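You operate a simulated robot arm through the tools that you are given. There is no shell and no other tool.

You run a simulated two-armed robot. Do the job below in one go: nothing can be reset, and whatever is moved stays where it is left.

JOB
Hold the blue pan on the steel table steady with one hand, lift the grey starter case out of it with the other and set it down on the steel table.
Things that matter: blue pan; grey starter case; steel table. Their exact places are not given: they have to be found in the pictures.

It is judged by the outcome, as a careful person would: the job done as asked, and still so three seconds after it is handed in. It fails if anything else is knocked over, pushed out of place, dropped, spilled or broken.

ROBOT AND FRAMES
Two 6-joint arms with two-finger parallel grippers on one trunk, on a base that moves. Base frame: it is fixed to the floor where the robot stands at the start and does not move with it; the origin is under the middle of the robot, x ahead of it, y to its left, z up; the surface under the hand at the start is at about z = 0.86. Units: m, degrees, N and s.
The left shoulder is at the start at [0.06, 0.187, 1.147], the right one opposite. With the tool pointing down near the work surface each hand reaches from about 0.26 to 0.62 m from the robot's upright axis, wherever it stands, measured 20 degrees to its own side. Places, roughly: steel table [0.5, -0.2, 0.9]. Payload 1.57 kg a hand.
Tool frame (each hand has its own): the origin (TCP) lies between the finger pads and is the grasp point; the fingertips stand 0.03 m ahead of it; z points along the fingers, y is the line along which they close. Largest opening 0.11 m; finger width 0.024, thickness 0.012; the body of the gripper, 0.048 by 0.112 m, starts 0.078 m behind the TCP.
Orientation is that of the tool frame in the base frame, as a unit quaternion [x, y, z, w]. With the fingers straight down and closing along the base's y, the tool's x points along the base's -x, its y along +y and its z along -z.

CONTROLS
- The arms move only by the tool servo_tool. It takes "left_steps", "right_steps" or both (then of equal length, played together; a hand with none holds still); each is a list of rows, each a list of 3 entries, a list of its own where there are three numbers: the shift along the tool's x, y, z in m, then the turn, a rotation vector about the tool's x, y, z in degrees, then the opening, from 0 (shut) to 1 (fully open). In form: [[[tx, ty, tz], [ax, ay, az], jaw], ...]. A call has 1 to 20 rows; each row is the pose to reach, as a shift and turn from the pose commanded when the call began, along the tool's axes at that moment. A row lasts 0.2 s, in which the tool goes at most 0.05 m and 8.6 degrees; a call with a longer step from one row to the next is refused whole, and so is a gripper value outside its range. Where a pose cannot be reached the arm comes as near as it can. A force on the tool above 40 N (or 10 N above the force at the start of the call, whichever is more), or a blocked arm, ends the call early, and 0.2 s more pass. Each finger travels about 0.153 m/s and halts on what it meets, pressing with about 30 N; the grip force reading is that of the motor and also rises with nothing between the fingers. The clock runs only during rows and for 0.2 s after the last one: add rows that repeat a pose to give the fingers time. The reply holds the time, the measured pose of the TCP, the force on the tool along the base axes, the opening and the grip force, in the units named above and with some noise, with the torque about the TCP (base axes, N m) and any sound that the robot's microphone picked up.
- Cameras (640 x 400 px; columns grow to the right, rows downward): "scene" is now at [0.0109, 0.0065, 1.6884]; the picture's right is [0.17, -0.99, 0.00], its down [-0.81, -0.14, -0.57] and it looks along [0.56, 0.10, -0.82] (base axes); focal length 292 px, centre (320, 200). "left" rides on the left gripper at [0.07, -0.016, -0.141] in its tool frame; the picture's right is [0.23, 0.97, 0.00], its down [-0.85, 0.20, -0.48] and it looks along [-0.47, 0.11, 0.88] (tool axes); focal length 222 px, centre (320, 200). "right" rides on the right gripper at [0.07, 0.016, -0.141] in its tool frame; the picture's right is [-0.23, 0.97, 0.00], its down [-0.86, -0.20, -0.48] and it looks along [-0.47, -0.11, 0.88] (tool axes); focal length 222 px, centre (320, 200).
- capture(camera): a new picture of that camera. The clock stands still meanwhile.
- lift_body(by): slides the trunk up (or, below 0, down) by that many m; the arms and the scene camera ride with it, the base frame stays. It gives what a move gives, with no picture.
- base_move(legs): drives the robot by 1 to 6 legs, each [ahead, left, turn to the left] in m, m and degrees, along the robot's own axes; the way and the turn of a leg run together, so that a leg with both is an arc; at most 1.5 m and 180 degrees a leg. The arms and the cameras ride along, it lands a little off, and it stops where it bumps. It gives what a move gives.
- pan_tilt(pan, tilt): turns the head with the scene camera to pan (to the left, within 86 degrees either way) and tilt (down, from -29 to 69), counted from straight ahead of the robot. It gives what a move gives.
- point_at(camera, pixels): there is no depth. For up to 12 entries [column, row, z] of the newest picture of that camera ("zoom" is the newest enlarged one), the place [x, y] in the base frame at which the ray of that pixel passes the height z, good to about 0.003 m, but the place of the scene camera against the robot may be out by one fixed shift of up to 0.012 m in any direction. The clock stands still meanwhile.
- close_up(camera, box): a new picture of the part [left, top, right, bottom] of that camera's present view, enlarged. The clock stands still meanwhile.
- close_job(): hands the job in; it is judged then, once.

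Unless the task says otherwise, let go and move clear before handing in.

The tools are called after "Emit:" as a command line: name --argument value ..., lists and objects as JSON in quotes. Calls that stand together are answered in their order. servo_tool: Moves the arms, as the interface text tells. Its arguments: {"type":"object","properties":{"left_steps":{"type":"array"},"right_steps":{"type":"array"}},"required":[]} The other tools are called the same way: lift_body (by) moves the trunk up or down; base_move (legs) drives the base; pan_tilt (pan, tilt) turns the head that bears the scene camera; capture (camera) takes a picture; point_at (camera, pixels) gives the place at which the rays of pixels pass given heights; close_up (camera, box) takes an enlarged picture of a part of a camera's view; close_job () hands the job in.

At the start:

```text
time: 0.0
left_tcp_pos: [0.4031, 0.2454, 1.1166]
left_tcp_rot: [0.0, 1.0, 0.0, 0.0]
left_contact_force: [-0.7, -1.3, 0.1]
left_moment: [-0.03, 0.01, 0.02]
left_grip_width: 0.1102
left_grasp_force: 0.0
right_tcp_pos: [0.4949, -0.1337, 1.2194]
right_tcp_rot: [0.0, 1.0, 0.0, 0.0]
right_contact_force: [-0.4, 0.4, 0.5]
right_moment: [0.0, -0.03, 0.0]
right_grip_width: 0.1103
right_grasp_force: 0.0
trunk travel left (down, up): [-0.775, 0.215]
robot x, y, heading: [0.0018, -0.0015, 0.0]
head pan, tilt (commanded): [9.7, 55.6]
```

scene: 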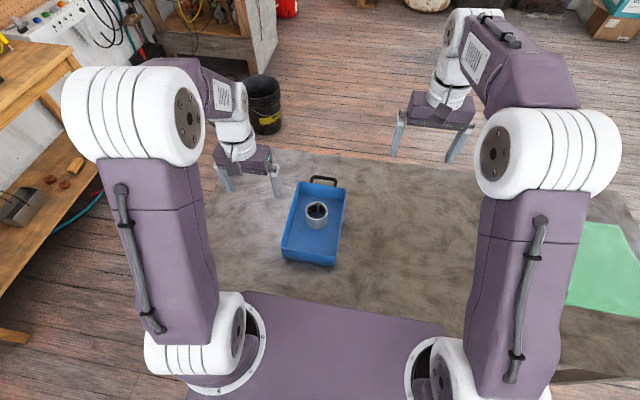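
right: 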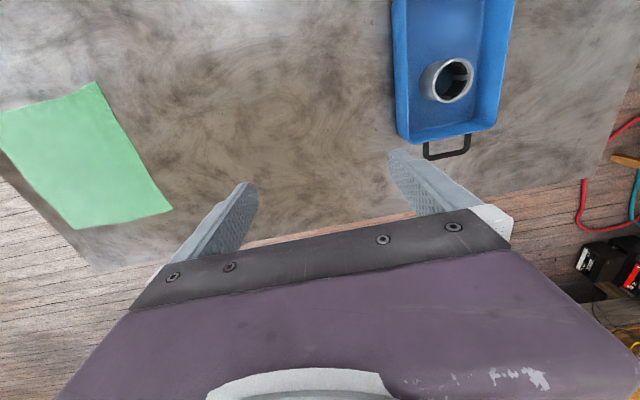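
left: 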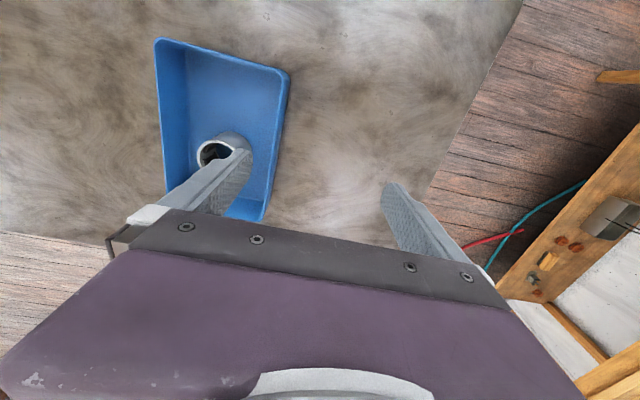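

The scene picture shows the blue pan at about (315, 222), with a black handle at (324, 181) and a grey cylindrical case inside it at (317, 214). I'll enlarge this area to see the shapes before moving.

Emit:
close_up --camera "scene" --box '[260, 160, 380, 280]'

Emit:
close_up --camera "right" --box '[370, 0, 550, 170]'

Emit:
close_up --camera "left" --box '[130, 20, 320, 240]'

Emit:
point_at --camera "scene" --pixels '[[299, 182, 0.9], [346, 188, 0.9], [334, 265, 0.9], [281, 256, 0.9], [317, 209, 0.93], [324, 178, 0.9], [317, 225, 0.86]]'

Emit:
point_at --camera "right" --pixels '[[393, 0, 0.9], [402, 138, 0.9], [495, 125, 0.9], [453, 82, 0.93], [448, 150, 0.89]]'

Emit:
point_at --camera "left" --pixels '[[157, 40, 0.9], [289, 75, 0.9], [265, 218, 0.9], [215, 152, 0.93]]'

```text
3.33 times, centred on (320, 220) of scene
```

zoom: 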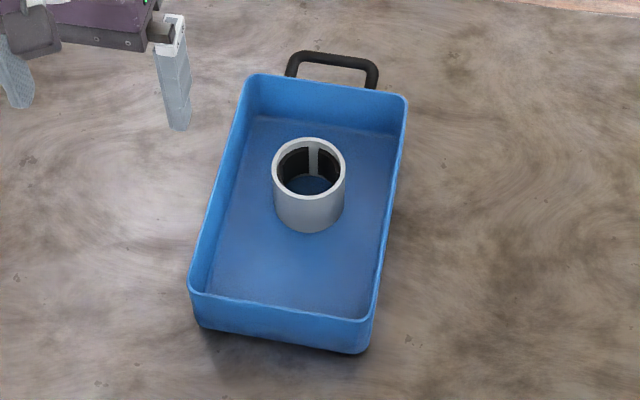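

```text
2.35 times, centred on (460, 85) of right
```

zoom: 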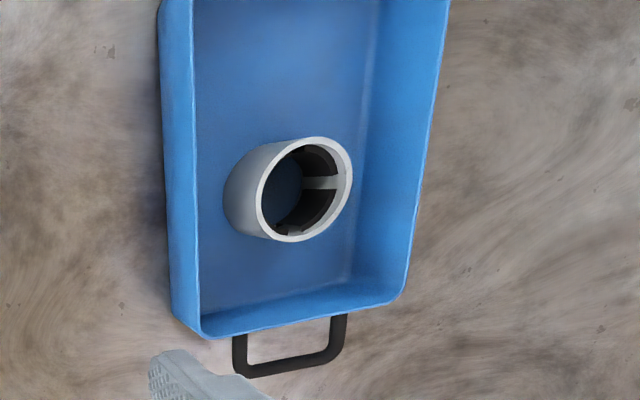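

```text
1.82 times, centred on (225, 130) of left
```

zoom: 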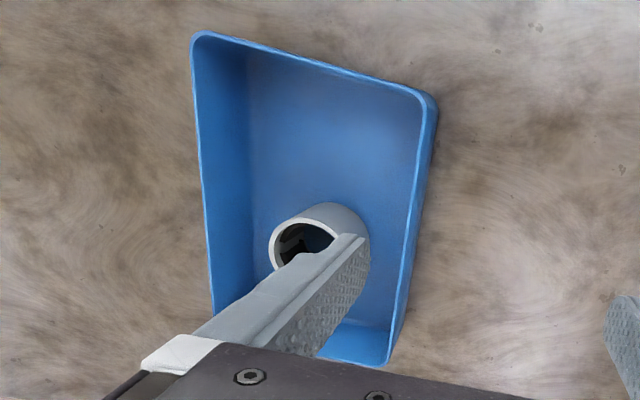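

```text
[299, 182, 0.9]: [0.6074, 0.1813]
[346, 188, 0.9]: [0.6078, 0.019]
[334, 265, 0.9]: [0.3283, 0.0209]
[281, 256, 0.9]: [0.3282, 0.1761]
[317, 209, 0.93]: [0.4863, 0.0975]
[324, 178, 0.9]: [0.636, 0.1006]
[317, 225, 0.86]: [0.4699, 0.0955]
```

```text
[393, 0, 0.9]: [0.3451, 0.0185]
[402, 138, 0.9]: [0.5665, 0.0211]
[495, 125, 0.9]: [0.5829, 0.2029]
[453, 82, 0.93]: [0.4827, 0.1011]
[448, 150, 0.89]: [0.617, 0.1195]
```

```text
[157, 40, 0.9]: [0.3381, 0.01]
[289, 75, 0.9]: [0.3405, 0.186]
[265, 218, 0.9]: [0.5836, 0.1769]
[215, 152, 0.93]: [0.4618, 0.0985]
```

The pan is roughly 0.25 × 0.17 m, and the case is a tube standing near (0.48, 0.098). The heights are still uncertain, so I'll cast rays at two heights from enlarged views and compare them between cameras.

Emit:
close_up --camera "right" --box '[370, 0, 550, 170]'

Emit:
point_at --camera "zoom" --pixels '[[202, 338, 0.86], [202, 338, 0.96], [400, 303, 0.86], [400, 303, 0.96], [304, 190, 0.86], [304, 190, 0.96], [262, 215, 0.93], [350, 165, 0.93], [240, 345, 0.9], [342, 350, 0.9], [290, 370, 0.9], [228, 220, 0.86]]'

Emit:
close_up --camera "left" --box '[130, 20, 320, 240]'

Emit:
point_at --camera "zoom" --pixels '[[385, 362, 0.86], [385, 362, 0.96], [196, 35, 0.86], [196, 35, 0.96], [425, 92, 0.86], [425, 92, 0.96], [310, 243, 0.86], [310, 243, 0.96]]'

Emit:
close_up --camera "scene" --box '[260, 160, 380, 280]'

Emit:
point_at --camera "zoom" --pixels '[[247, 77, 0.86], [247, 77, 0.96], [406, 97, 0.86], [406, 97, 0.96], [368, 322, 0.86], [368, 322, 0.96], [190, 292, 0.86], [190, 292, 0.96], [310, 168, 0.86], [310, 168, 0.96], [309, 232, 0.86], [335, 58, 0.9]]'

```text
2.35 times, centred on (460, 85) of right
```

zoom: 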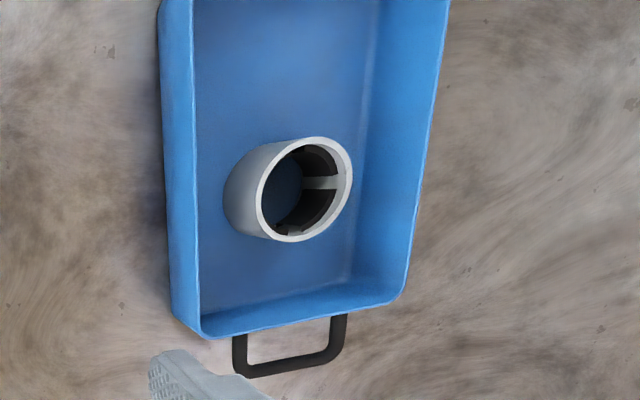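

```text
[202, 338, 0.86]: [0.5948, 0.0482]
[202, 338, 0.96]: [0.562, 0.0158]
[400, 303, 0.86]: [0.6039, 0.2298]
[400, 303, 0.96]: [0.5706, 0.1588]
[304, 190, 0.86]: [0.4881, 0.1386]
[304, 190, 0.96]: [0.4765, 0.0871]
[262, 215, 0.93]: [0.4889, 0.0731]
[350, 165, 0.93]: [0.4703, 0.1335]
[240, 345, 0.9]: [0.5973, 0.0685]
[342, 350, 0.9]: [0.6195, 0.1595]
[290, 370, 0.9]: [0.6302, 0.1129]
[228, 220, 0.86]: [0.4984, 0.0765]
```

```text
1.82 times, centred on (225, 130) of left
```

zoom: 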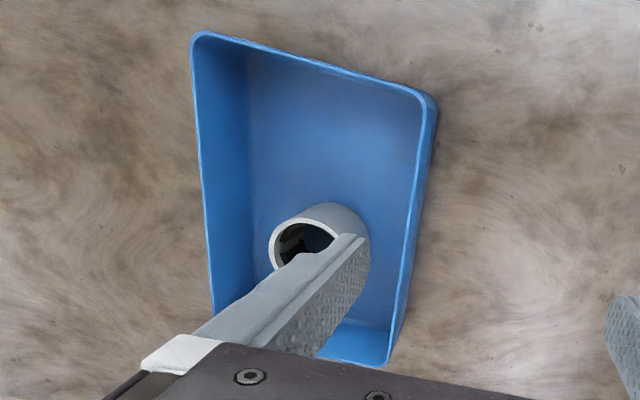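

```text
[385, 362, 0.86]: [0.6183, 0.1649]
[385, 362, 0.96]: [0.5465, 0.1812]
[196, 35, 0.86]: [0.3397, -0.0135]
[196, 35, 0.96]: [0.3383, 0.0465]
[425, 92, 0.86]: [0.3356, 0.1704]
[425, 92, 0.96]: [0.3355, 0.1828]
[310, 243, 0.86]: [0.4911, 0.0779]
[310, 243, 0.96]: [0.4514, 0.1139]
```

```text
3.33 times, centred on (320, 220) of scene
```

zoom: 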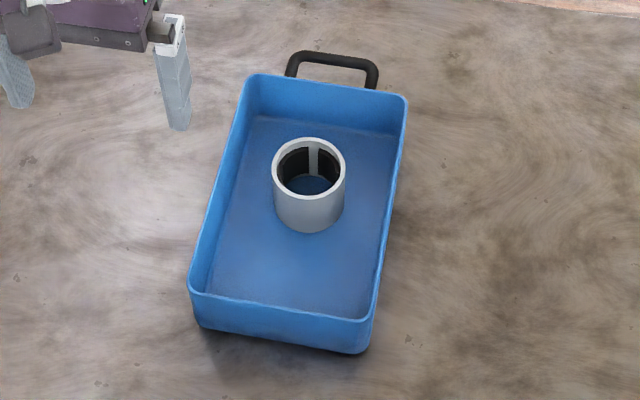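

```text
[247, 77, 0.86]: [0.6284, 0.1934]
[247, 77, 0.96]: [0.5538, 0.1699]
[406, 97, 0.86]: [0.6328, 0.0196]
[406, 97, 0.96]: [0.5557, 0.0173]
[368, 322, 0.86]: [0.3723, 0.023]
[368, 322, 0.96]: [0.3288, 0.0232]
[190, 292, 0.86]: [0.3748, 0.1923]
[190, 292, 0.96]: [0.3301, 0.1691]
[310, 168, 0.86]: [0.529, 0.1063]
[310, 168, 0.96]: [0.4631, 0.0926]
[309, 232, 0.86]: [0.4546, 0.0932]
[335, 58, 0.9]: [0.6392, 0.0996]
```

Comparing the rays puts the rim at about z = 0.935. The pan spans x 0.335–0.575 and y 0.02–0.178, and the case (about 0.065 m across, top near z = 0.93) stands at about (0.478, 0.097). The left hand will hold the left wall near the robot while the right hand takes the case, so I'll bring the left hand over the wall, half open, and begin turning the right hand so its camera faces away from the left hand.

Emit:
servo_tool --left_steps '[[[0.005, -0.012, 0.02], [0, 0, 0], 0.8], [[0.01, -0.025, 0.04], [0, 0, 0], 0.6], [[0.015, -0.04, 0.06], [0, 0, 0], 0.5], [[0.02, -0.055, 0.08], [0, 0, 0], 0.5], [[0.025, -0.066, 0.092], [0, 0, 0], 0.5], [[0.025, -0.066, 0.092], [0, 0, 0], 0.5], [[0.025, -0.066, 0.092], [0, 0, 0], 0.5], [[0.025, -0.066, 0.092], [0, 0, 0], 0.5], [[0.025, -0.066, 0.092], [0, 0, 0], 0.5], [[0.025, -0.066, 0.092], [0, 0, 0], 0.5], [[0.025, -0.066, 0.092], [0, 0, 0], 0.5], [[0.025, -0.066, 0.092], [0, 0, 0], 0.5]]' --right_steps '[[[0, 0, 0], [0, 0, -7.5], 1], [[0, 0, 0], [0, 0, -15], 1], [[0, 0, 0], [0, 0, -22.5], 1], [[0, 0, 0], [0, 0, -30], 1], [[0, 0, 0], [0, 0, -37.5], 1], [[0, 0, 0], [0, 0, -45], 1], [[0, 0, 0], [0, 0, -52.5], 1], [[0, 0, 0], [0, 0, -60], 1], [[0, 0, 0], [0, 0, -67.5], 1], [[0, 0, 0], [0, 0, -75], 1], [[0, 0, 0], [0, 0, -82.5], 1], [[0, 0, 0], [0, 0, -90], 1]]'

Emit:
capture --camera "scene"

Emit:
capture --camera "left"

Emit:
capture --camera "right"

```text
time: 2.6
left_tcp_pos: [0.3778, 0.1799, 1.0229]
left_tcp_rot: [-0.001, 1.0, 0.0, 0.0]
left_contact_force: [0.3, 0.0, -0.3]
left_moment: [0.01, 0.01, -0.01]
left_grip_width: 0.0552
left_grasp_force: 0.1
right_tcp_pos: [0.493, -0.134, 1.2189]
right_tcp_rot: [0.708, -0.706, 0.0, 0.0]
right_contact_force: [0.1, -0.4, 0.0]
right_moment: [0.01, 0.0, 0.0]
right_grip_width: 0.1097
right_grasp_force: 0.0
trunk travel left (down, up): [-0.775, 0.215]
robot x, y, heading: [0.0038, -0.0013, -0.1]
head pan, tilt (commanded): [9.7, 55.6]
```

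```text
taken
```

scene: 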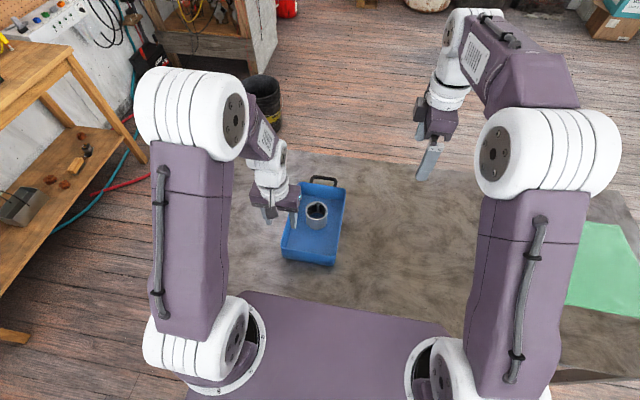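

```text
taken
```

left: 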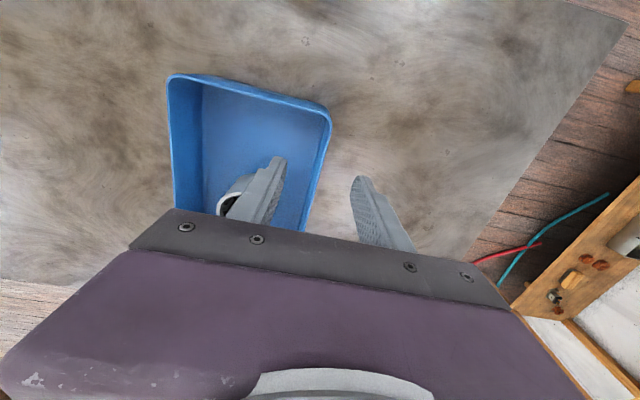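

```text
taken
```

right: 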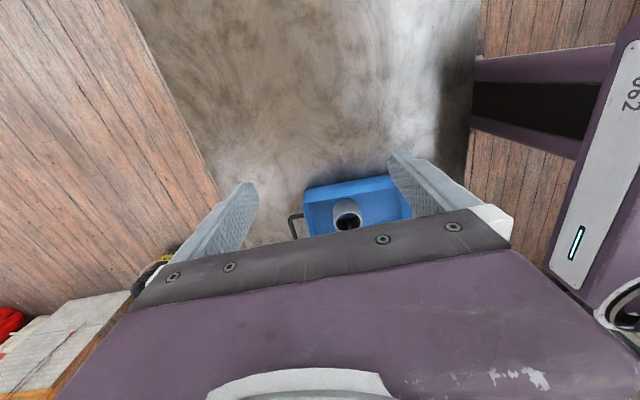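

The left hand is over the left wall, with the wall running from (330, 118) to about (308, 230) between its fingertips at (275, 160) and (358, 180). I'll enlarge that view and the right one to pin down the wall and the case.

Emit:
close_up --camera "left" --box '[150, 60, 400, 240]'

Emit:
point_at --camera "left" --pixels '[[330, 118, 0.935], [327, 140, 0.935], [320, 175, 0.935], [310, 215, 0.935], [170, 80, 0.935], [172, 120, 0.935], [320, 175, 0.92], [320, 175, 0.95]]'

Emit:
close_up --camera "right" --box '[260, 150, 440, 250]'

Emit:
close_up --camera "scene" --box '[240, 160, 380, 280]'

```text
2.22 times, centred on (275, 150) of left
```

zoom: 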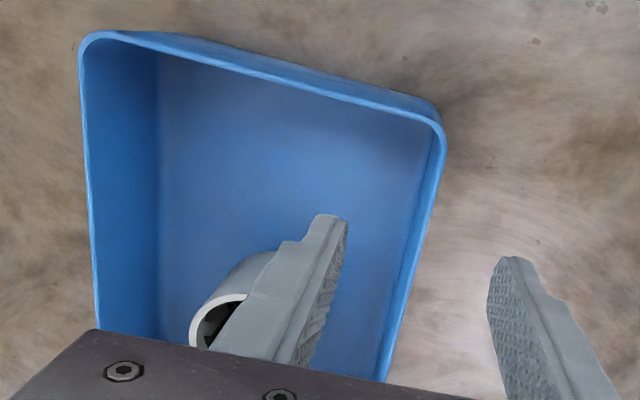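

```text
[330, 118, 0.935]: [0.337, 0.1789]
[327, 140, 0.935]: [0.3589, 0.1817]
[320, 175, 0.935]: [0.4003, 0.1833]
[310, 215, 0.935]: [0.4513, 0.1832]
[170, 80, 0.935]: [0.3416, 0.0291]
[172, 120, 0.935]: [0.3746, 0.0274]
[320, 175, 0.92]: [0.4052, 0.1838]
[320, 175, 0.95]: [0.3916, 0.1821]
```

```text
3.56 times, centred on (350, 200) of right
```

zoom: 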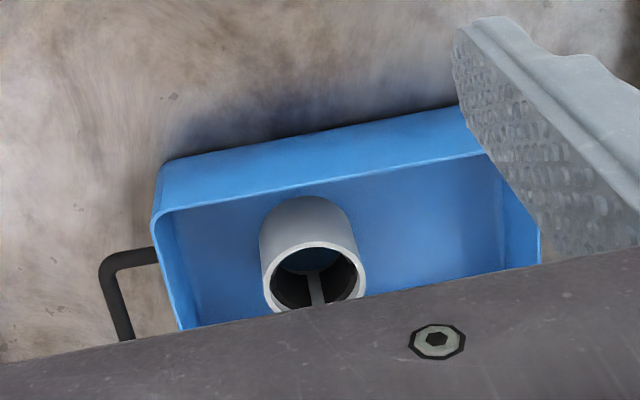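

```text
3.33 times, centred on (310, 220) of scene
```

zoom: 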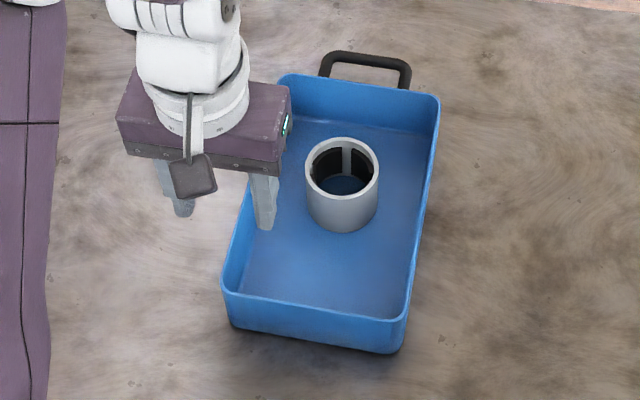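

The rim of the left wall reads y ≈ 0.182 at x = 0.378, about 2 mm left of the tool centre. I'll lower the left hand so its fingers straddle the wall, still open, with the fingertips staying above the pan floor.

Emit:
servo_tool --left_steps '[[[0, 0.002, 0.015], [0, 0, 0], 0.5], [[0, 0.002, 0.03], [0, 0, 0], 0.5], [[0, 0.002, 0.045], [0, 0, 0], 0.5], [[0, 0.002, 0.06], [0, 0, 0], 0.5], [[0, 0.002, 0.072], [0, 0, 0], 0.5], [[0, 0.002, 0.084], [0, 0, 0], 0.5], [[0, 0.002, 0.095], [0, 0, 0], 0.5], [[0, 0.002, 0.104], [0, 0, 0], 0.5], [[0, 0.002, 0.104], [0, 0, 0], 0.5]]'

Emit:
close_up --camera "left" --box '[150, 60, 400, 240]'

Emit:
close_up --camera "scene" --box '[240, 160, 380, 280]'

Emit:
close_up --camera "right" --box '[260, 150, 440, 250]'

```text
time: 4.6
left_tcp_pos: [0.3802, 0.1805, 0.92]
left_tcp_rot: [0.0, 1.0, 0.0, 0.001]
left_contact_force: [0.2, 0.1, 0.5]
left_moment: [-0.01, 0.01, 0.0]
left_grip_width: 0.0549
left_grasp_force: 0.0
right_tcp_pos: [0.4925, -0.1342, 1.2189]
right_tcp_rot: [0.707, -0.707, 0.0, 0.0]
right_contact_force: [-0.3, 0.1, 0.4]
right_moment: [0.02, 0.0, -0.01]
right_grip_width: 0.1101
right_grasp_force: 0.0
trunk travel left (down, up): [-0.775, 0.215]
robot x, y, heading: [0.0012, -0.001, 0.0]
head pan, tilt (commanded): [9.7, 55.6]
```

```text
2.22 times, centred on (275, 150) of left
```

zoom: 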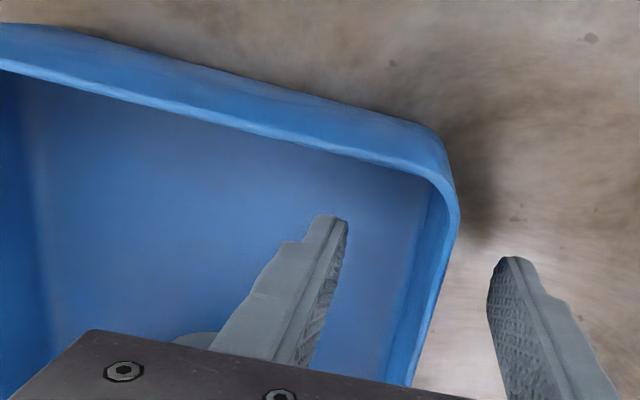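

```text
3.33 times, centred on (310, 220) of scene
```

zoom: 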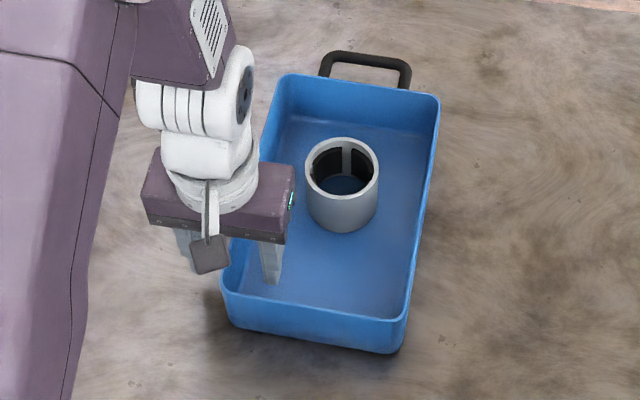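

```text
3.56 times, centred on (350, 200) of right
```

zoom: 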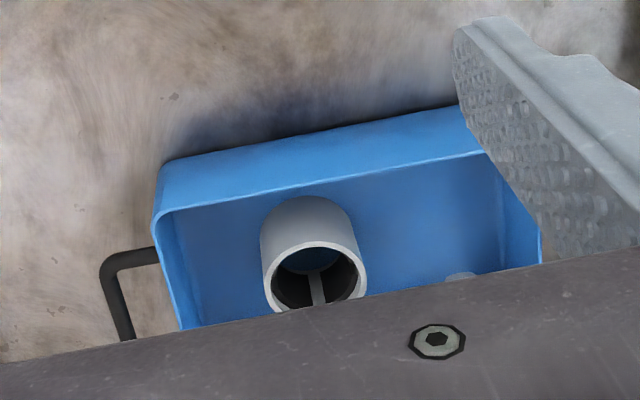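

Both fingers now straddle the left wall, with no contact force. I'll check where the wall lies between the pads before closing.

Emit:
close_up --camera "left" --box '[250, 90, 410, 240]'

Emit:
point_at --camera "left" --pixels '[[338, 147, 0.935], [335, 170, 0.935], [330, 190, 0.935], [325, 205, 0.935], [320, 225, 0.935], [285, 160, 0.89], [352, 182, 0.89]]'

```text
2.67 times, centred on (330, 165) of left
```

zoom: 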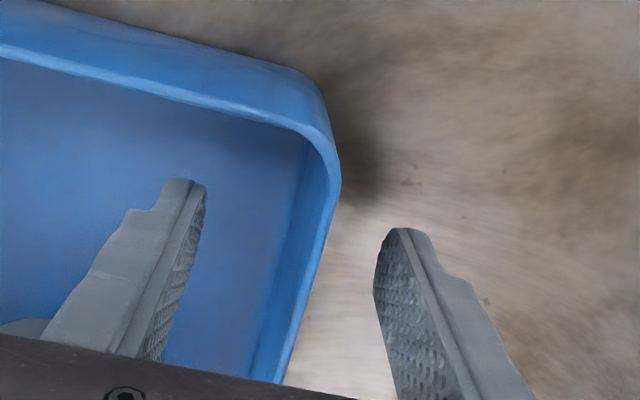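

```text
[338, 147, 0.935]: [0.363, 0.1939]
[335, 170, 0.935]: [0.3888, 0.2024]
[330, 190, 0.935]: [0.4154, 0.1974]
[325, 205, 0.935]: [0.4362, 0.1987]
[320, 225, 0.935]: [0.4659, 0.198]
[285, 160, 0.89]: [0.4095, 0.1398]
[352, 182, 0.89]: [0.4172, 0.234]
```

The fingertip check didn't fit, because `point_at` on "left" used the older capture. I'll read the rim from the newest enlarged picture instead.

Emit:
point_at --camera "zoom" --pixels '[[338, 190, 0.935], [322, 255, 0.935], [303, 315, 0.935], [283, 370, 0.935], [310, 255, 0.935], [190, 182, 0.89], [398, 232, 0.89], [200, 195, 0.89], [378, 270, 0.89]]'

```text
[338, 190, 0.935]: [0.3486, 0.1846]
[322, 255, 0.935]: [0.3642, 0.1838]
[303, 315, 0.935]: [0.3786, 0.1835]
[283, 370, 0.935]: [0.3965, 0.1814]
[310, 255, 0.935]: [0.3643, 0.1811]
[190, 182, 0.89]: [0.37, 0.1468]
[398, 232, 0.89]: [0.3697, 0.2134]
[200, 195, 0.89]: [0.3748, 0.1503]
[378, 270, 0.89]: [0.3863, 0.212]
```

The wall's rim lies at y ≈ 0.180–0.1835, within 1–2 mm of the tool centre. I'll close the left hand on it gradually.

Emit:
servo_tool --left_steps '[[[0, 0.001, 0], [0, 0, 0], 0.4], [[0, 0.001, 0], [0, 0, 0], 0.3], [[0, 0.001, 0], [0, 0, 0], 0.2], [[0, 0.001, 0], [0, 0, 0], 0.12], [[0, 0.001, 0], [0, 0, 0], 0.08], [[0, 0.001, 0], [0, 0, 0], 0.04], [[0, 0.001, 0], [0, 0, 0], 0.0], [[0, 0.001, 0], [0, 0, 0], 0.0], [[0, 0.001, 0], [0, 0, 0], 0.0]]'

Emit:
close_up --camera "left" --box '[250, 90, 410, 240]'

Emit:
close_up --camera "scene" --box '[240, 160, 380, 280]'

```text
time: 6.6
left_tcp_pos: [0.3784, 0.1825, 0.9202]
left_tcp_rot: [0.0, 1.0, 0.0, 0.0]
left_contact_force: [-1.2, 0.1, 0.5]
left_moment: [-0.03, 0.03, -0.61]
left_grip_width: 0.003
left_grasp_force: 24.5
right_tcp_pos: [0.4942, -0.1341, 1.2177]
right_tcp_rot: [-0.707, 0.707, 0.0, 0.0]
right_contact_force: [-0.2, -0.6, -0.3]
right_moment: [0.04, 0.0, 0.0]
right_grip_width: 0.11
right_grasp_force: 0.1
trunk travel left (down, up): [-0.775, 0.215]
robot x, y, heading: [0.0007, 0.0047, -0.2]
head pan, tilt (commanded): [9.7, 55.6]
```

```text
2.67 times, centred on (330, 165) of left
```

zoom: 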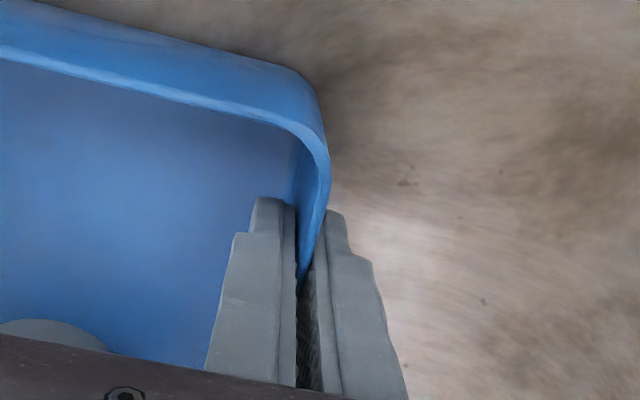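

```text
3.33 times, centred on (310, 220) of scene
```

zoom: 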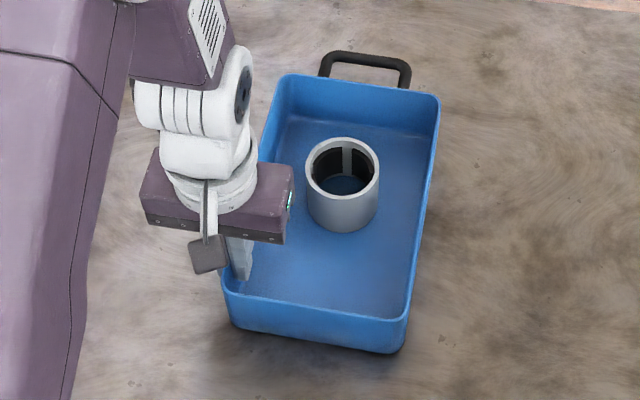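

The left hand has gripped the wall (3 mm width, 24.5 N) and the pan hasn't shifted. Now I'll bring the right hand toward the case, stopping high and short of it for a closer look.

Emit:
servo_tool --right_steps '[[[-0.02, 0.002, 0.012], [0, 0, 0], 1], [[-0.045, 0.005, 0.028], [0, 0, 0], 1], [[-0.07, 0.008, 0.044], [0, 0, 0], 1], [[-0.095, 0.01, 0.06], [0, 0, 0], 1], [[-0.12, 0.012, 0.076], [0, 0, 0], 1], [[-0.14, 0.014, 0.09], [0, 0, 0], 1], [[-0.154, 0.016, 0.098], [0, 0, 0], 1], [[-0.154, 0.016, 0.098], [0, 0, 0], 1]]'

Emit:
capture --camera "right"

Emit:
capture --camera "scene"

```text
time: 8.4
left_tcp_pos: [0.3795, 0.1823, 0.9208]
left_tcp_rot: [0.0, 1.0, 0.001, 0.0]
left_contact_force: [-1.2, -1.3, 0.7]
left_moment: [-0.03, -0.08, -0.6]
left_grip_width: 0.0029
left_grasp_force: 24.2
right_tcp_pos: [0.4767, 0.0184, 1.1201]
right_tcp_rot: [0.707, -0.707, 0.0, 0.0]
right_contact_force: [0.3, 0.0, 0.4]
right_moment: [0.01, -0.04, 0.02]
right_grip_width: 0.1101
right_grasp_force: 0.2
trunk travel left (down, up): [-0.775, 0.215]
robot x, y, heading: [-0.001, -0.0015, 0.0]
head pan, tilt (commanded): [9.7, 55.6]
```

```text
taken
```

right: 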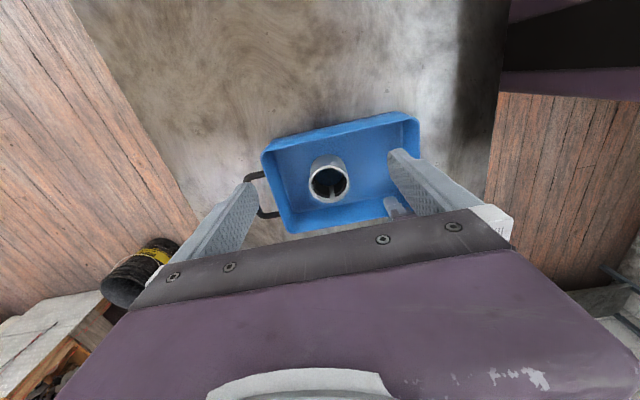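

```text
taken
```

scene: 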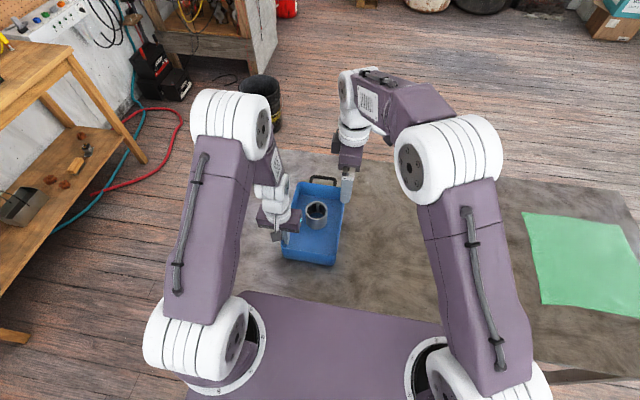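

The case is seen in the right view at about (329, 180). I'll enlarge it to measure its centre and diameter.

Emit:
close_up --camera "right" --box '[240, 100, 440, 240]'

Emit:
point_at --camera "zoom" --pixels '[[350, 240, 0.92], [350, 240, 0.94]]'

```text
2.86 times, centred on (340, 170) of right
```

zoom: 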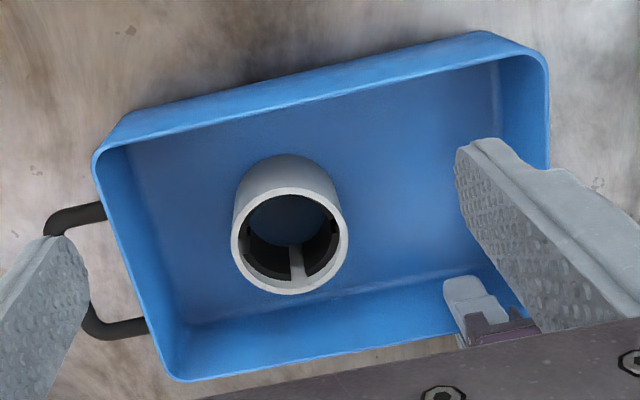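

```text
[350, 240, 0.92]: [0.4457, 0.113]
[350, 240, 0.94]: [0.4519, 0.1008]
```

Emit:
point_at --camera "zoom" --pixels '[[290, 241, 0.92], [290, 241, 0.93], [290, 241, 0.94], [232, 250, 0.93], [348, 232, 0.93], [288, 188, 0.93], [292, 294, 0.93], [97, 155, 0.935], [545, 62, 0.935], [180, 380, 0.935], [285, 156, 0.865], [238, 200, 0.865]]'

Emit:
close_up --camera "scene" --box '[260, 160, 380, 280]'

Emit:
point_at --camera "zoom" --pixels '[[310, 168, 0.92], [310, 168, 0.93], [310, 168, 0.94], [309, 232, 0.86], [309, 232, 0.87], [274, 170, 0.93], [346, 170, 0.93]]'

```text
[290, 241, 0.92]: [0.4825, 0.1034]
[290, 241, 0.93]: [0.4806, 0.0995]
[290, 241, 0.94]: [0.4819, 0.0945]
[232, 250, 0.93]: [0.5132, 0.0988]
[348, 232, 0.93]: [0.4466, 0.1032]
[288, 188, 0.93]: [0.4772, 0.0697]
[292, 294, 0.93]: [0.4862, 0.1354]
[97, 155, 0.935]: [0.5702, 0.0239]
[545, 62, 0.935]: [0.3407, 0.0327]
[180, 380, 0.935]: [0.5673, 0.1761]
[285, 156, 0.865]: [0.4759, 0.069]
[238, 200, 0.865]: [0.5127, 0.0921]
```

```text
3.33 times, centred on (320, 220) of scene
```

zoom: 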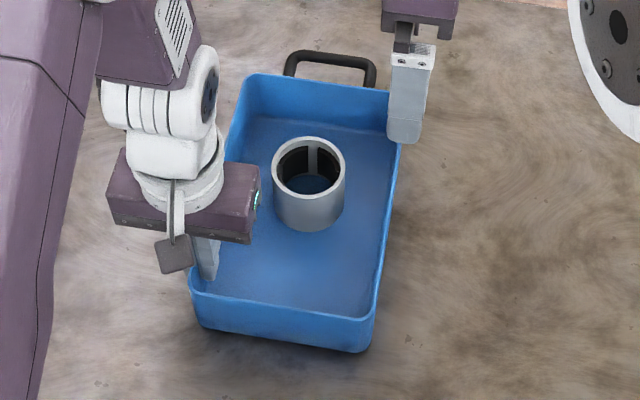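

```text
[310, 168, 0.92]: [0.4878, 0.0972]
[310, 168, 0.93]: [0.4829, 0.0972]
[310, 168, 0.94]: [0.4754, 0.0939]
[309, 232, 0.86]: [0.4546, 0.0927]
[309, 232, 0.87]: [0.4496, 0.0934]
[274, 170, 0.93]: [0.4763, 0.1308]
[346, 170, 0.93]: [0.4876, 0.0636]
```

The case's centre comes out at about (0.481, 0.100), with its top at about z = 0.93 and a diameter of about 0.067 m. I'll move the right hand above it, leaning 10° away from the left hand about the closing axis so the grip isn't affected, and narrow the opening to 0.088 m.

Emit:
servo_tool --right_steps '[[[-0.012, 0, 0.0], [0, -2, 0], 0.95], [[-0.026, -0.001, 0.0], [0, -4, 0], 0.9], [[-0.04, -0.002, 0.0], [0, -6, 0], 0.85], [[-0.054, -0.003, 0.005], [0, -8, 0], 0.8], [[-0.068, -0.003, 0.01], [0, -10, 0], 0.8], [[-0.08, -0.003, 0.015], [0, -10, 0], 0.8], [[-0.08, -0.003, 0.02], [0, -10, 0], 0.8], [[-0.08, -0.003, 0.02], [0, -10, 0], 0.8]]'

Emit:
capture --camera "scene"

Emit:
capture --camera "left"

Emit:
close_up --camera "right" --box '[200, 100, 440, 250]'

```text
time: 10.2
left_tcp_pos: [0.3776, 0.1828, 0.9216]
left_tcp_rot: [0.0, 1.0, 0.0, 0.001]
left_contact_force: [-0.6, -1.1, 0.7]
left_moment: [-0.09, -0.1, -0.5]
left_grip_width: 0.0027
left_grasp_force: 24.3
right_tcp_pos: [0.4796, 0.0989, 1.1002]
right_tcp_rot: [-0.704, 0.705, 0.061, 0.062]
right_contact_force: [-0.7, -0.2, 0.1]
right_moment: [-0.01, 0.04, 0.0]
right_grip_width: 0.0879
right_grasp_force: 0.1
trunk travel left (down, up): [-0.775, 0.215]
robot x, y, heading: [0.0031, -0.002, -0.0]
head pan, tilt (commanded): [9.7, 55.6]
```

```text
taken
```

scene: 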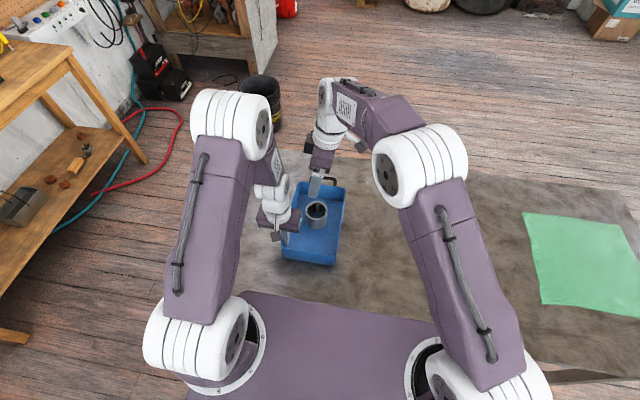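

```text
taken
```

left: 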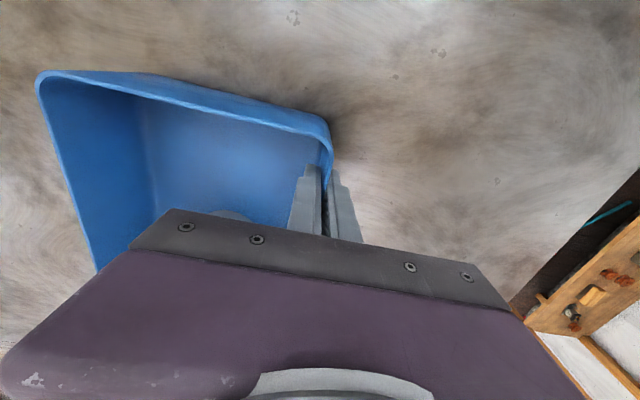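

```text
2.67 times, centred on (320, 175) of right
```

zoom: 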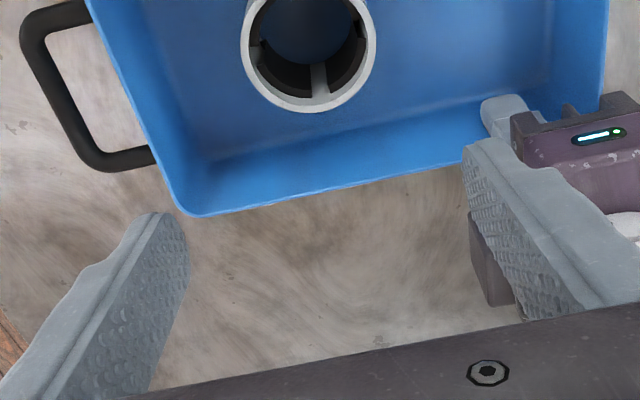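

The right hand stands above the case without touching anything. I'll re-measure the ring at about (308, 44) of the enlarged view to fine-tune before descending.

Emit:
close_up --camera "right" --box '[220, 70, 420, 190]'

Emit:
point_at --camera "zoom" --pixels '[[320, 200, 0.93]]'

```text
3.20 times, centred on (320, 130) of right
```

zoom: 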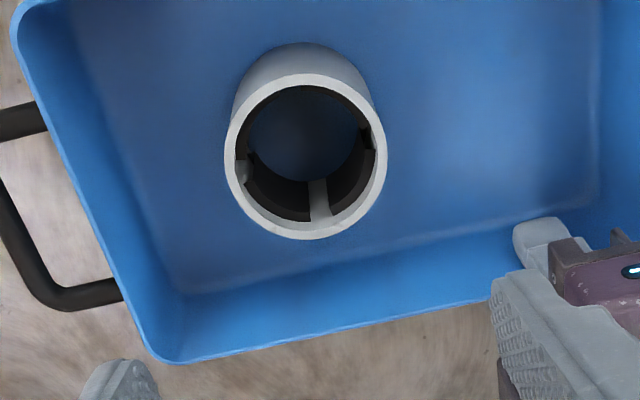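

```text
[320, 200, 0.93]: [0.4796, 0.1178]
```

Emit:
point_at --camera "zoom" --pixels '[[306, 157, 0.92], [306, 157, 0.93], [306, 157, 0.94], [225, 165, 0.93], [387, 150, 0.93], [302, 74, 0.93], [310, 240, 0.93], [300, 43, 0.865], [30, 60, 0.935], [160, 358, 0.935]]'

```text
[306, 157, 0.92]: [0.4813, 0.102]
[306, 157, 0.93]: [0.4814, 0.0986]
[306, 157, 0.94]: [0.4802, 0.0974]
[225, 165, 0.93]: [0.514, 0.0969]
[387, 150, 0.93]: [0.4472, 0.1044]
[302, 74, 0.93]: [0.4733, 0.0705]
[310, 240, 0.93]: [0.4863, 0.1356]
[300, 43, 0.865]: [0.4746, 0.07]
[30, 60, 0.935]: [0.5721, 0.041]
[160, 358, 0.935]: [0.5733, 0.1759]
```

The case's centre is confirmed at (0.481, 0.100), in line with the right tool. I'll descend straight down to just above the case's top and check the finger clearances.

Emit:
servo_tool --right_steps '[[[0.0035, 0, 0.0197], [0, 0, 0], 0.8], [[0.0069, 0, 0.0394], [0, 0, 0], 0.8], [[0.0104, 0, 0.0591], [0, 0, 0], 0.8], [[0.0139, 0, 0.0788], [0, 0, 0], 0.8], [[0.0174, 0, 0.0985], [0, 0, 0], 0.8], [[0.0198, 0, 0.1123], [0, 0, 0], 0.8], [[0.0198, 0, 0.1123], [0, 0, 0], 0.8]]'

Emit:
capture --camera "right"

Emit:
close_up --camera "scene" --box '[240, 140, 400, 280]'

```text
time: 11.8
left_tcp_pos: [0.3798, 0.1821, 0.9209]
left_tcp_rot: [0.0, 1.0, 0.0, 0.0]
left_contact_force: [-1.2, -0.9, -0.2]
left_moment: [-0.14, 0.05, -0.46]
left_grip_width: 0.0026
left_grasp_force: 24.4
right_tcp_pos: [0.4795, 0.0997, 0.9859]
right_tcp_rot: [-0.704, 0.705, 0.061, 0.062]
right_contact_force: [0.3, 0.6, 0.3]
right_moment: [-0.01, 0.0, -0.01]
right_grip_width: 0.0878
right_grasp_force: 0.1
trunk travel left (down, up): [-0.775, 0.215]
robot x, y, heading: [-0.004, 0.0012, 0.2]
head pan, tilt (commanded): [9.7, 55.6]
```

```text
taken
```

right: 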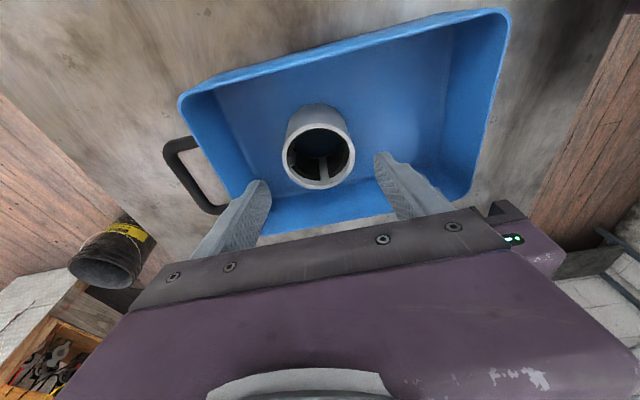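

```text
2.86 times, centred on (320, 210) of scene
```

zoom: 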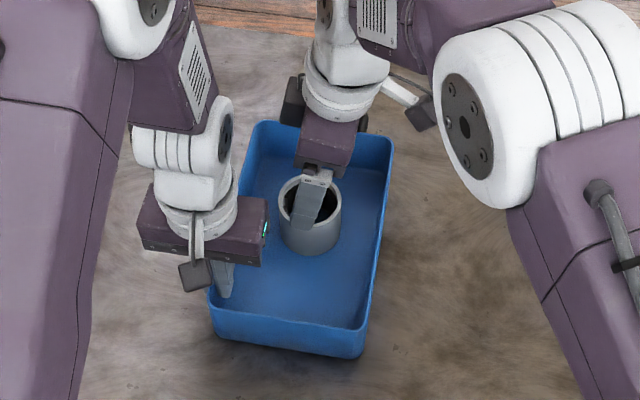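

Emit:
close_up --camera "right" --box '[220, 80, 420, 230]'

Emit:
point_at --camera "right" --pixels '[[319, 160, 0.92], [319, 160, 0.93], [319, 160, 0.94], [284, 165, 0.93], [355, 152, 0.93]]'

```text
2.67 times, centred on (320, 155) of right
```

zoom: 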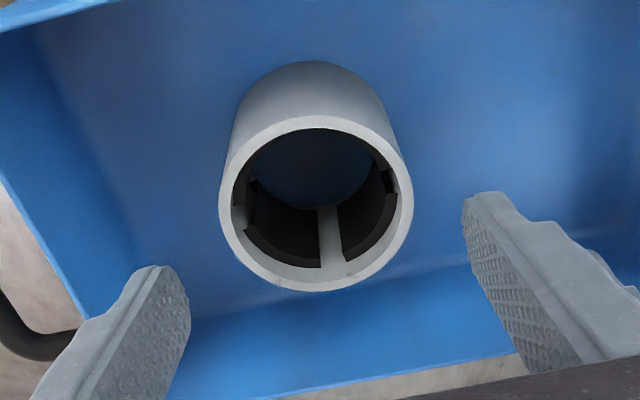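

```text
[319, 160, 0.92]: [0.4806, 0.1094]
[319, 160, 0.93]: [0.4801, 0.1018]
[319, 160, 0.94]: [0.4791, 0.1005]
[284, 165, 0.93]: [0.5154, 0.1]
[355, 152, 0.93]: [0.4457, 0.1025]
```

The case's centre at (0.4805, 0.100) sits midway between the right fingers, with about 1 cm clear on each side. I'll go down around it, keeping the tips above the pan floor.

Emit:
servo_tool --right_steps '[[[0.0021, 0, 0.0118], [0, 0, 0], 0.8], [[0.0042, 0, 0.0236], [0, 0, 0], 0.8], [[0.0062, 0, 0.0355], [0, 0, 0], 0.8], [[0.0083, 0, 0.0473], [0, 0, 0], 0.8], [[0.0104, 0, 0.0591], [0, 0, 0], 0.8], [[0.0124, 0, 0.0704], [0, 0, 0], 0.8], [[0.0124, 0, 0.0704], [0, 0, 0], 0.8]]'

Emit:
close_up --camera "right" --box '[220, 80, 420, 230]'

Emit:
close_up --camera "scene" --box '[240, 140, 400, 280]'

```text
time: 13.4
left_tcp_pos: [0.3788, 0.1821, 0.9205]
left_tcp_rot: [0.0, 1.0, 0.0, -0.001]
left_contact_force: [-1.2, -1.2, 0.4]
left_moment: [-0.1, 0.1, -0.45]
left_grip_width: 0.003
left_grasp_force: 23.8
right_tcp_pos: [0.4803, 0.0998, 0.9151]
right_tcp_rot: [0.705, -0.704, -0.061, -0.061]
right_contact_force: [0.7, 0.0, -0.1]
right_moment: [-0.02, 0.02, 0.0]
right_grip_width: 0.0879
right_grasp_force: 0.1
trunk travel left (down, up): [-0.775, 0.215]
robot x, y, heading: [0.0012, 0.0005, 0.1]
head pan, tilt (commanded): [9.7, 55.6]
```

```text
2.67 times, centred on (320, 155) of right
```

zoom: 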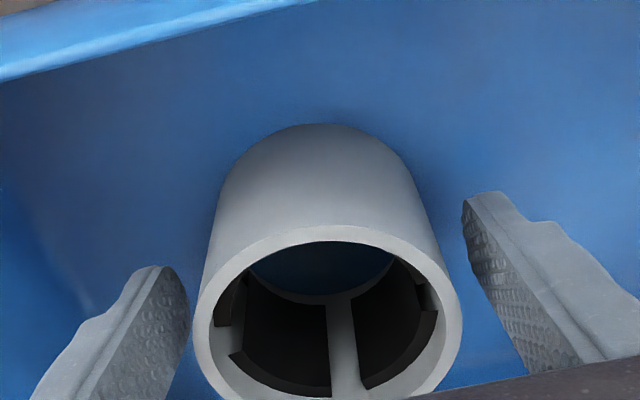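

```text
2.86 times, centred on (320, 210) of scene
```

zoom: 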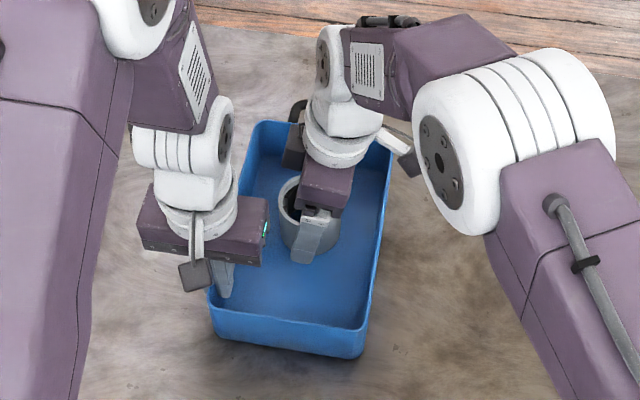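

The fingers stand either side of the case with no contact force, and the ring is centred between them. I'll close the right hand gently.

Emit:
servo_tool --right_steps '[[[0, 0, 0], [0, 0, 0], 0.75], [[0, 0, 0], [0, 0, 0], 0.7], [[0, 0, 0], [0, 0, 0], 0.66], [[0, 0, 0], [0, 0, 0], 0.62], [[0, 0, 0], [0, 0, 0], 0.58], [[0, 0, 0], [0, 0, 0], 0.5], [[0, 0, 0], [0, 0, 0], 0.3], [[0, 0, 0], [0, 0, 0], 0.0], [[0, 0, 0], [0, 0, 0], 0.0]]'

Emit:
close_up --camera "right" --box '[220, 80, 420, 230]'

Emit:
close_up --camera "scene" --box '[240, 140, 400, 280]'

```text
time: 15.4
left_tcp_pos: [0.3782, 0.1824, 0.9209]
left_tcp_rot: [0.0, 1.0, 0.0, 0.0]
left_contact_force: [-1.9, -0.9, -0.1]
left_moment: [-0.11, -0.18, -0.42]
left_grip_width: 0.0028
left_grasp_force: 24.4
right_tcp_pos: [0.481, 0.1009, 0.915]
right_tcp_rot: [-0.704, 0.705, 0.062, 0.062]
right_contact_force: [-1.5, 0.5, -0.7]
right_moment: [-0.06, 0.01, -0.02]
right_grip_width: 0.0674
right_grasp_force: 29.8
trunk travel left (down, up): [-0.775, 0.215]
robot x, y, heading: [0.0031, -0.0003, -0.1]
head pan, tilt (commanded): [9.7, 55.6]
```

```text
2.67 times, centred on (320, 155) of right
```

zoom: 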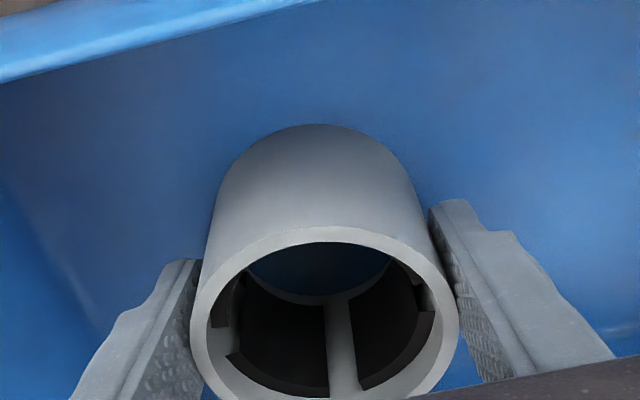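

```text
2.86 times, centred on (320, 210) of scene
```

zoom: 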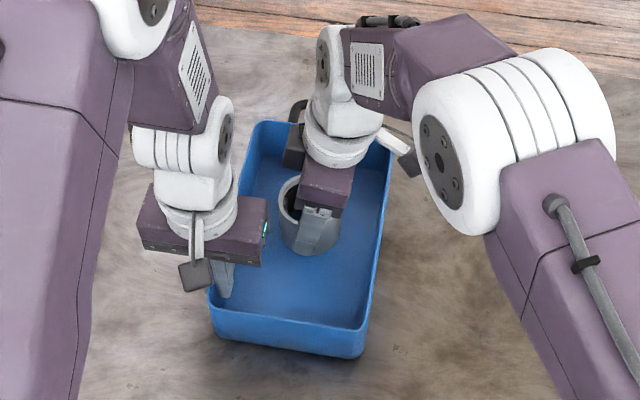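

The case is held at 0.0674 m with 29.8 N. I'll lift it 2 cm slowly and check that it comes along and the pan stays.

Emit:
servo_tool --right_steps '[[[-0.0009, 0, -0.0049], [0, 0, 0], 0.0], [[-0.0017, 0, -0.0098], [0, 0, 0], 0.0], [[-0.0026, 0, -0.0148], [0, 0, 0], 0.0], [[-0.0035, 0, -0.0197], [0, 0, 0], 0.0], [[-0.0035, 0, -0.0197], [0, 0, 0], 0.0]]'

Emit:
close_up --camera "right" --box '[220, 80, 420, 230]'

Emit:
close_up --camera "scene" --box '[240, 140, 400, 280]'

```text
time: 16.6
left_tcp_pos: [0.3789, 0.1818, 0.9211]
left_tcp_rot: [0.001, 1.0, 0.0, 0.0]
left_contact_force: [-0.7, -0.2, 5.1]
left_moment: [-0.07, -0.08, -0.26]
left_grip_width: 0.003
left_grasp_force: 23.9
right_tcp_pos: [0.481, 0.1003, 0.9343]
right_tcp_rot: [0.705, -0.704, -0.062, -0.062]
right_contact_force: [-0.1, 0.3, -7.6]
right_moment: [-0.03, 0.0, 0.0]
right_grip_width: 0.0676
right_grasp_force: 30.2
trunk travel left (down, up): [-0.775, 0.215]
robot x, y, heading: [-0.0018, -0.0027, 0.0]
head pan, tilt (commanded): [9.7, 55.6]
```

```text
2.67 times, centred on (320, 155) of right
```

zoom: 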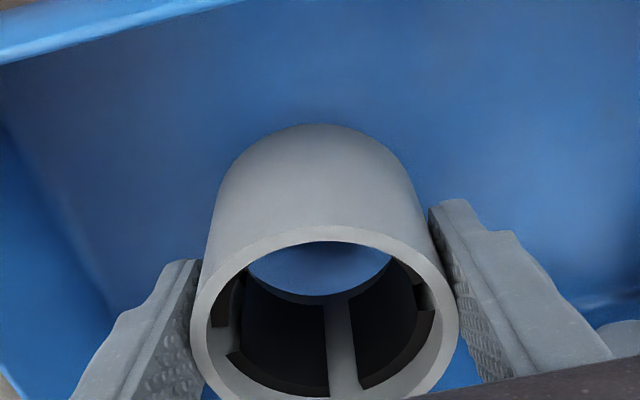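

```text
2.86 times, centred on (320, 210) of scene
```

zoom: 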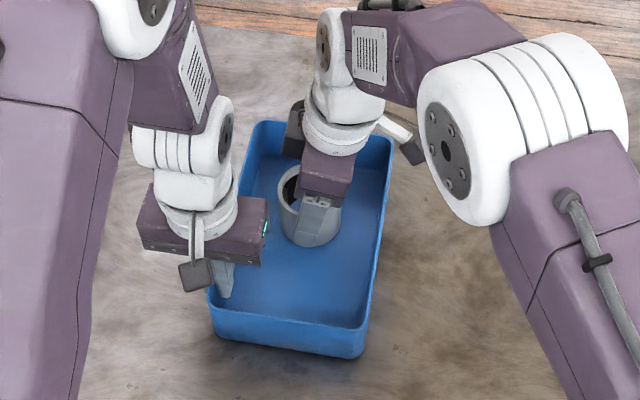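

The case has risen with the hand; the right hand carries about 7.6 N and the left feels a light 5 N upward pull while holding the pan down. I'll keep lifting straight up slowly and watch these forces.

Emit:
servo_tool --right_steps '[[[-0.0012, 0, -0.0069], [0, 0, 0], 0.0], [[-0.0024, 0, -0.0138], [0, 0, 0], 0.0], [[-0.0037, 0, -0.0207], [0, 0, 0], 0.0], [[-0.0049, 0, -0.0276], [0, 0, 0], 0.0], [[-0.0061, 0, -0.0345], [0, 0, 0], 0.0], [[-0.0069, 0, -0.0394], [0, 0, 0], 0.0], [[-0.0069, 0, -0.0394], [0, 0, 0], 0.0]]'

Emit:
close_up --camera "right" --box '[220, 80, 420, 230]'

Emit:
close_up --camera "scene" --box '[240, 140, 400, 280]'

Emit:
close_up --camera "left" --box '[20, 60, 420, 240]'

```text
time: 18.2
left_tcp_pos: [0.3788, 0.1817, 0.9213]
left_tcp_rot: [0.0, 1.0, 0.0, 0.0]
left_contact_force: [-0.2, 0.2, 7.7]
left_moment: [-0.12, 0.03, -0.28]
left_grip_width: 0.0027
left_grasp_force: 24.1
right_tcp_pos: [0.4794, 0.0994, 0.9741]
right_tcp_rot: [-0.704, 0.704, 0.062, 0.062]
right_contact_force: [0.7, -0.4, -7.4]
right_moment: [-0.04, 0.01, -0.02]
right_grip_width: 0.0674
right_grasp_force: 30.4
trunk travel left (down, up): [-0.775, 0.215]
robot x, y, heading: [-0.0034, 0.0004, 0.0]
head pan, tilt (commanded): [9.7, 55.6]
```

```text
2.67 times, centred on (320, 155) of right
```

zoom: 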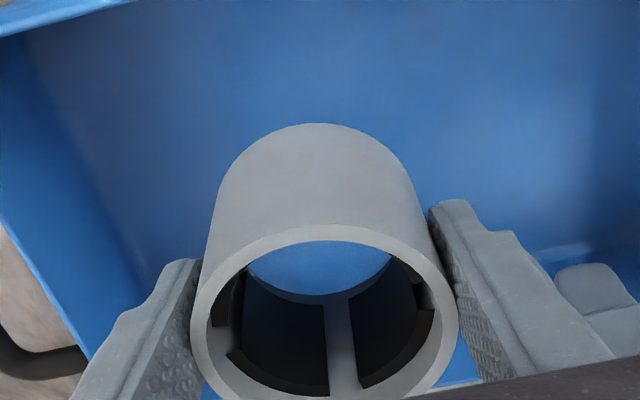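

```text
2.86 times, centred on (320, 210) of scene
```

zoom: 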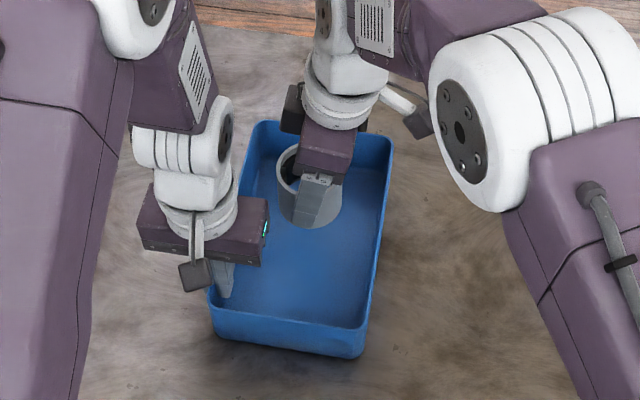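

```text
1.60 times, centred on (220, 150) of left
```

zoom: 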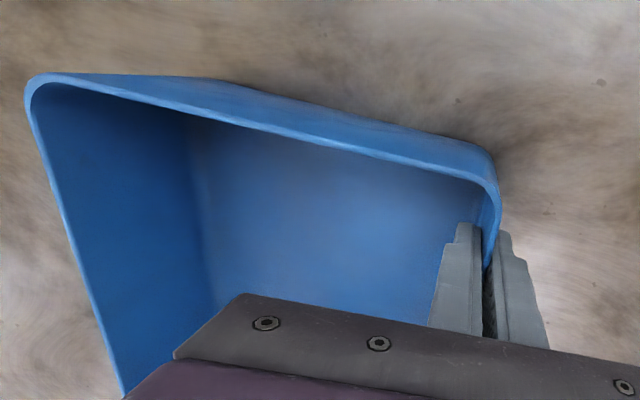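

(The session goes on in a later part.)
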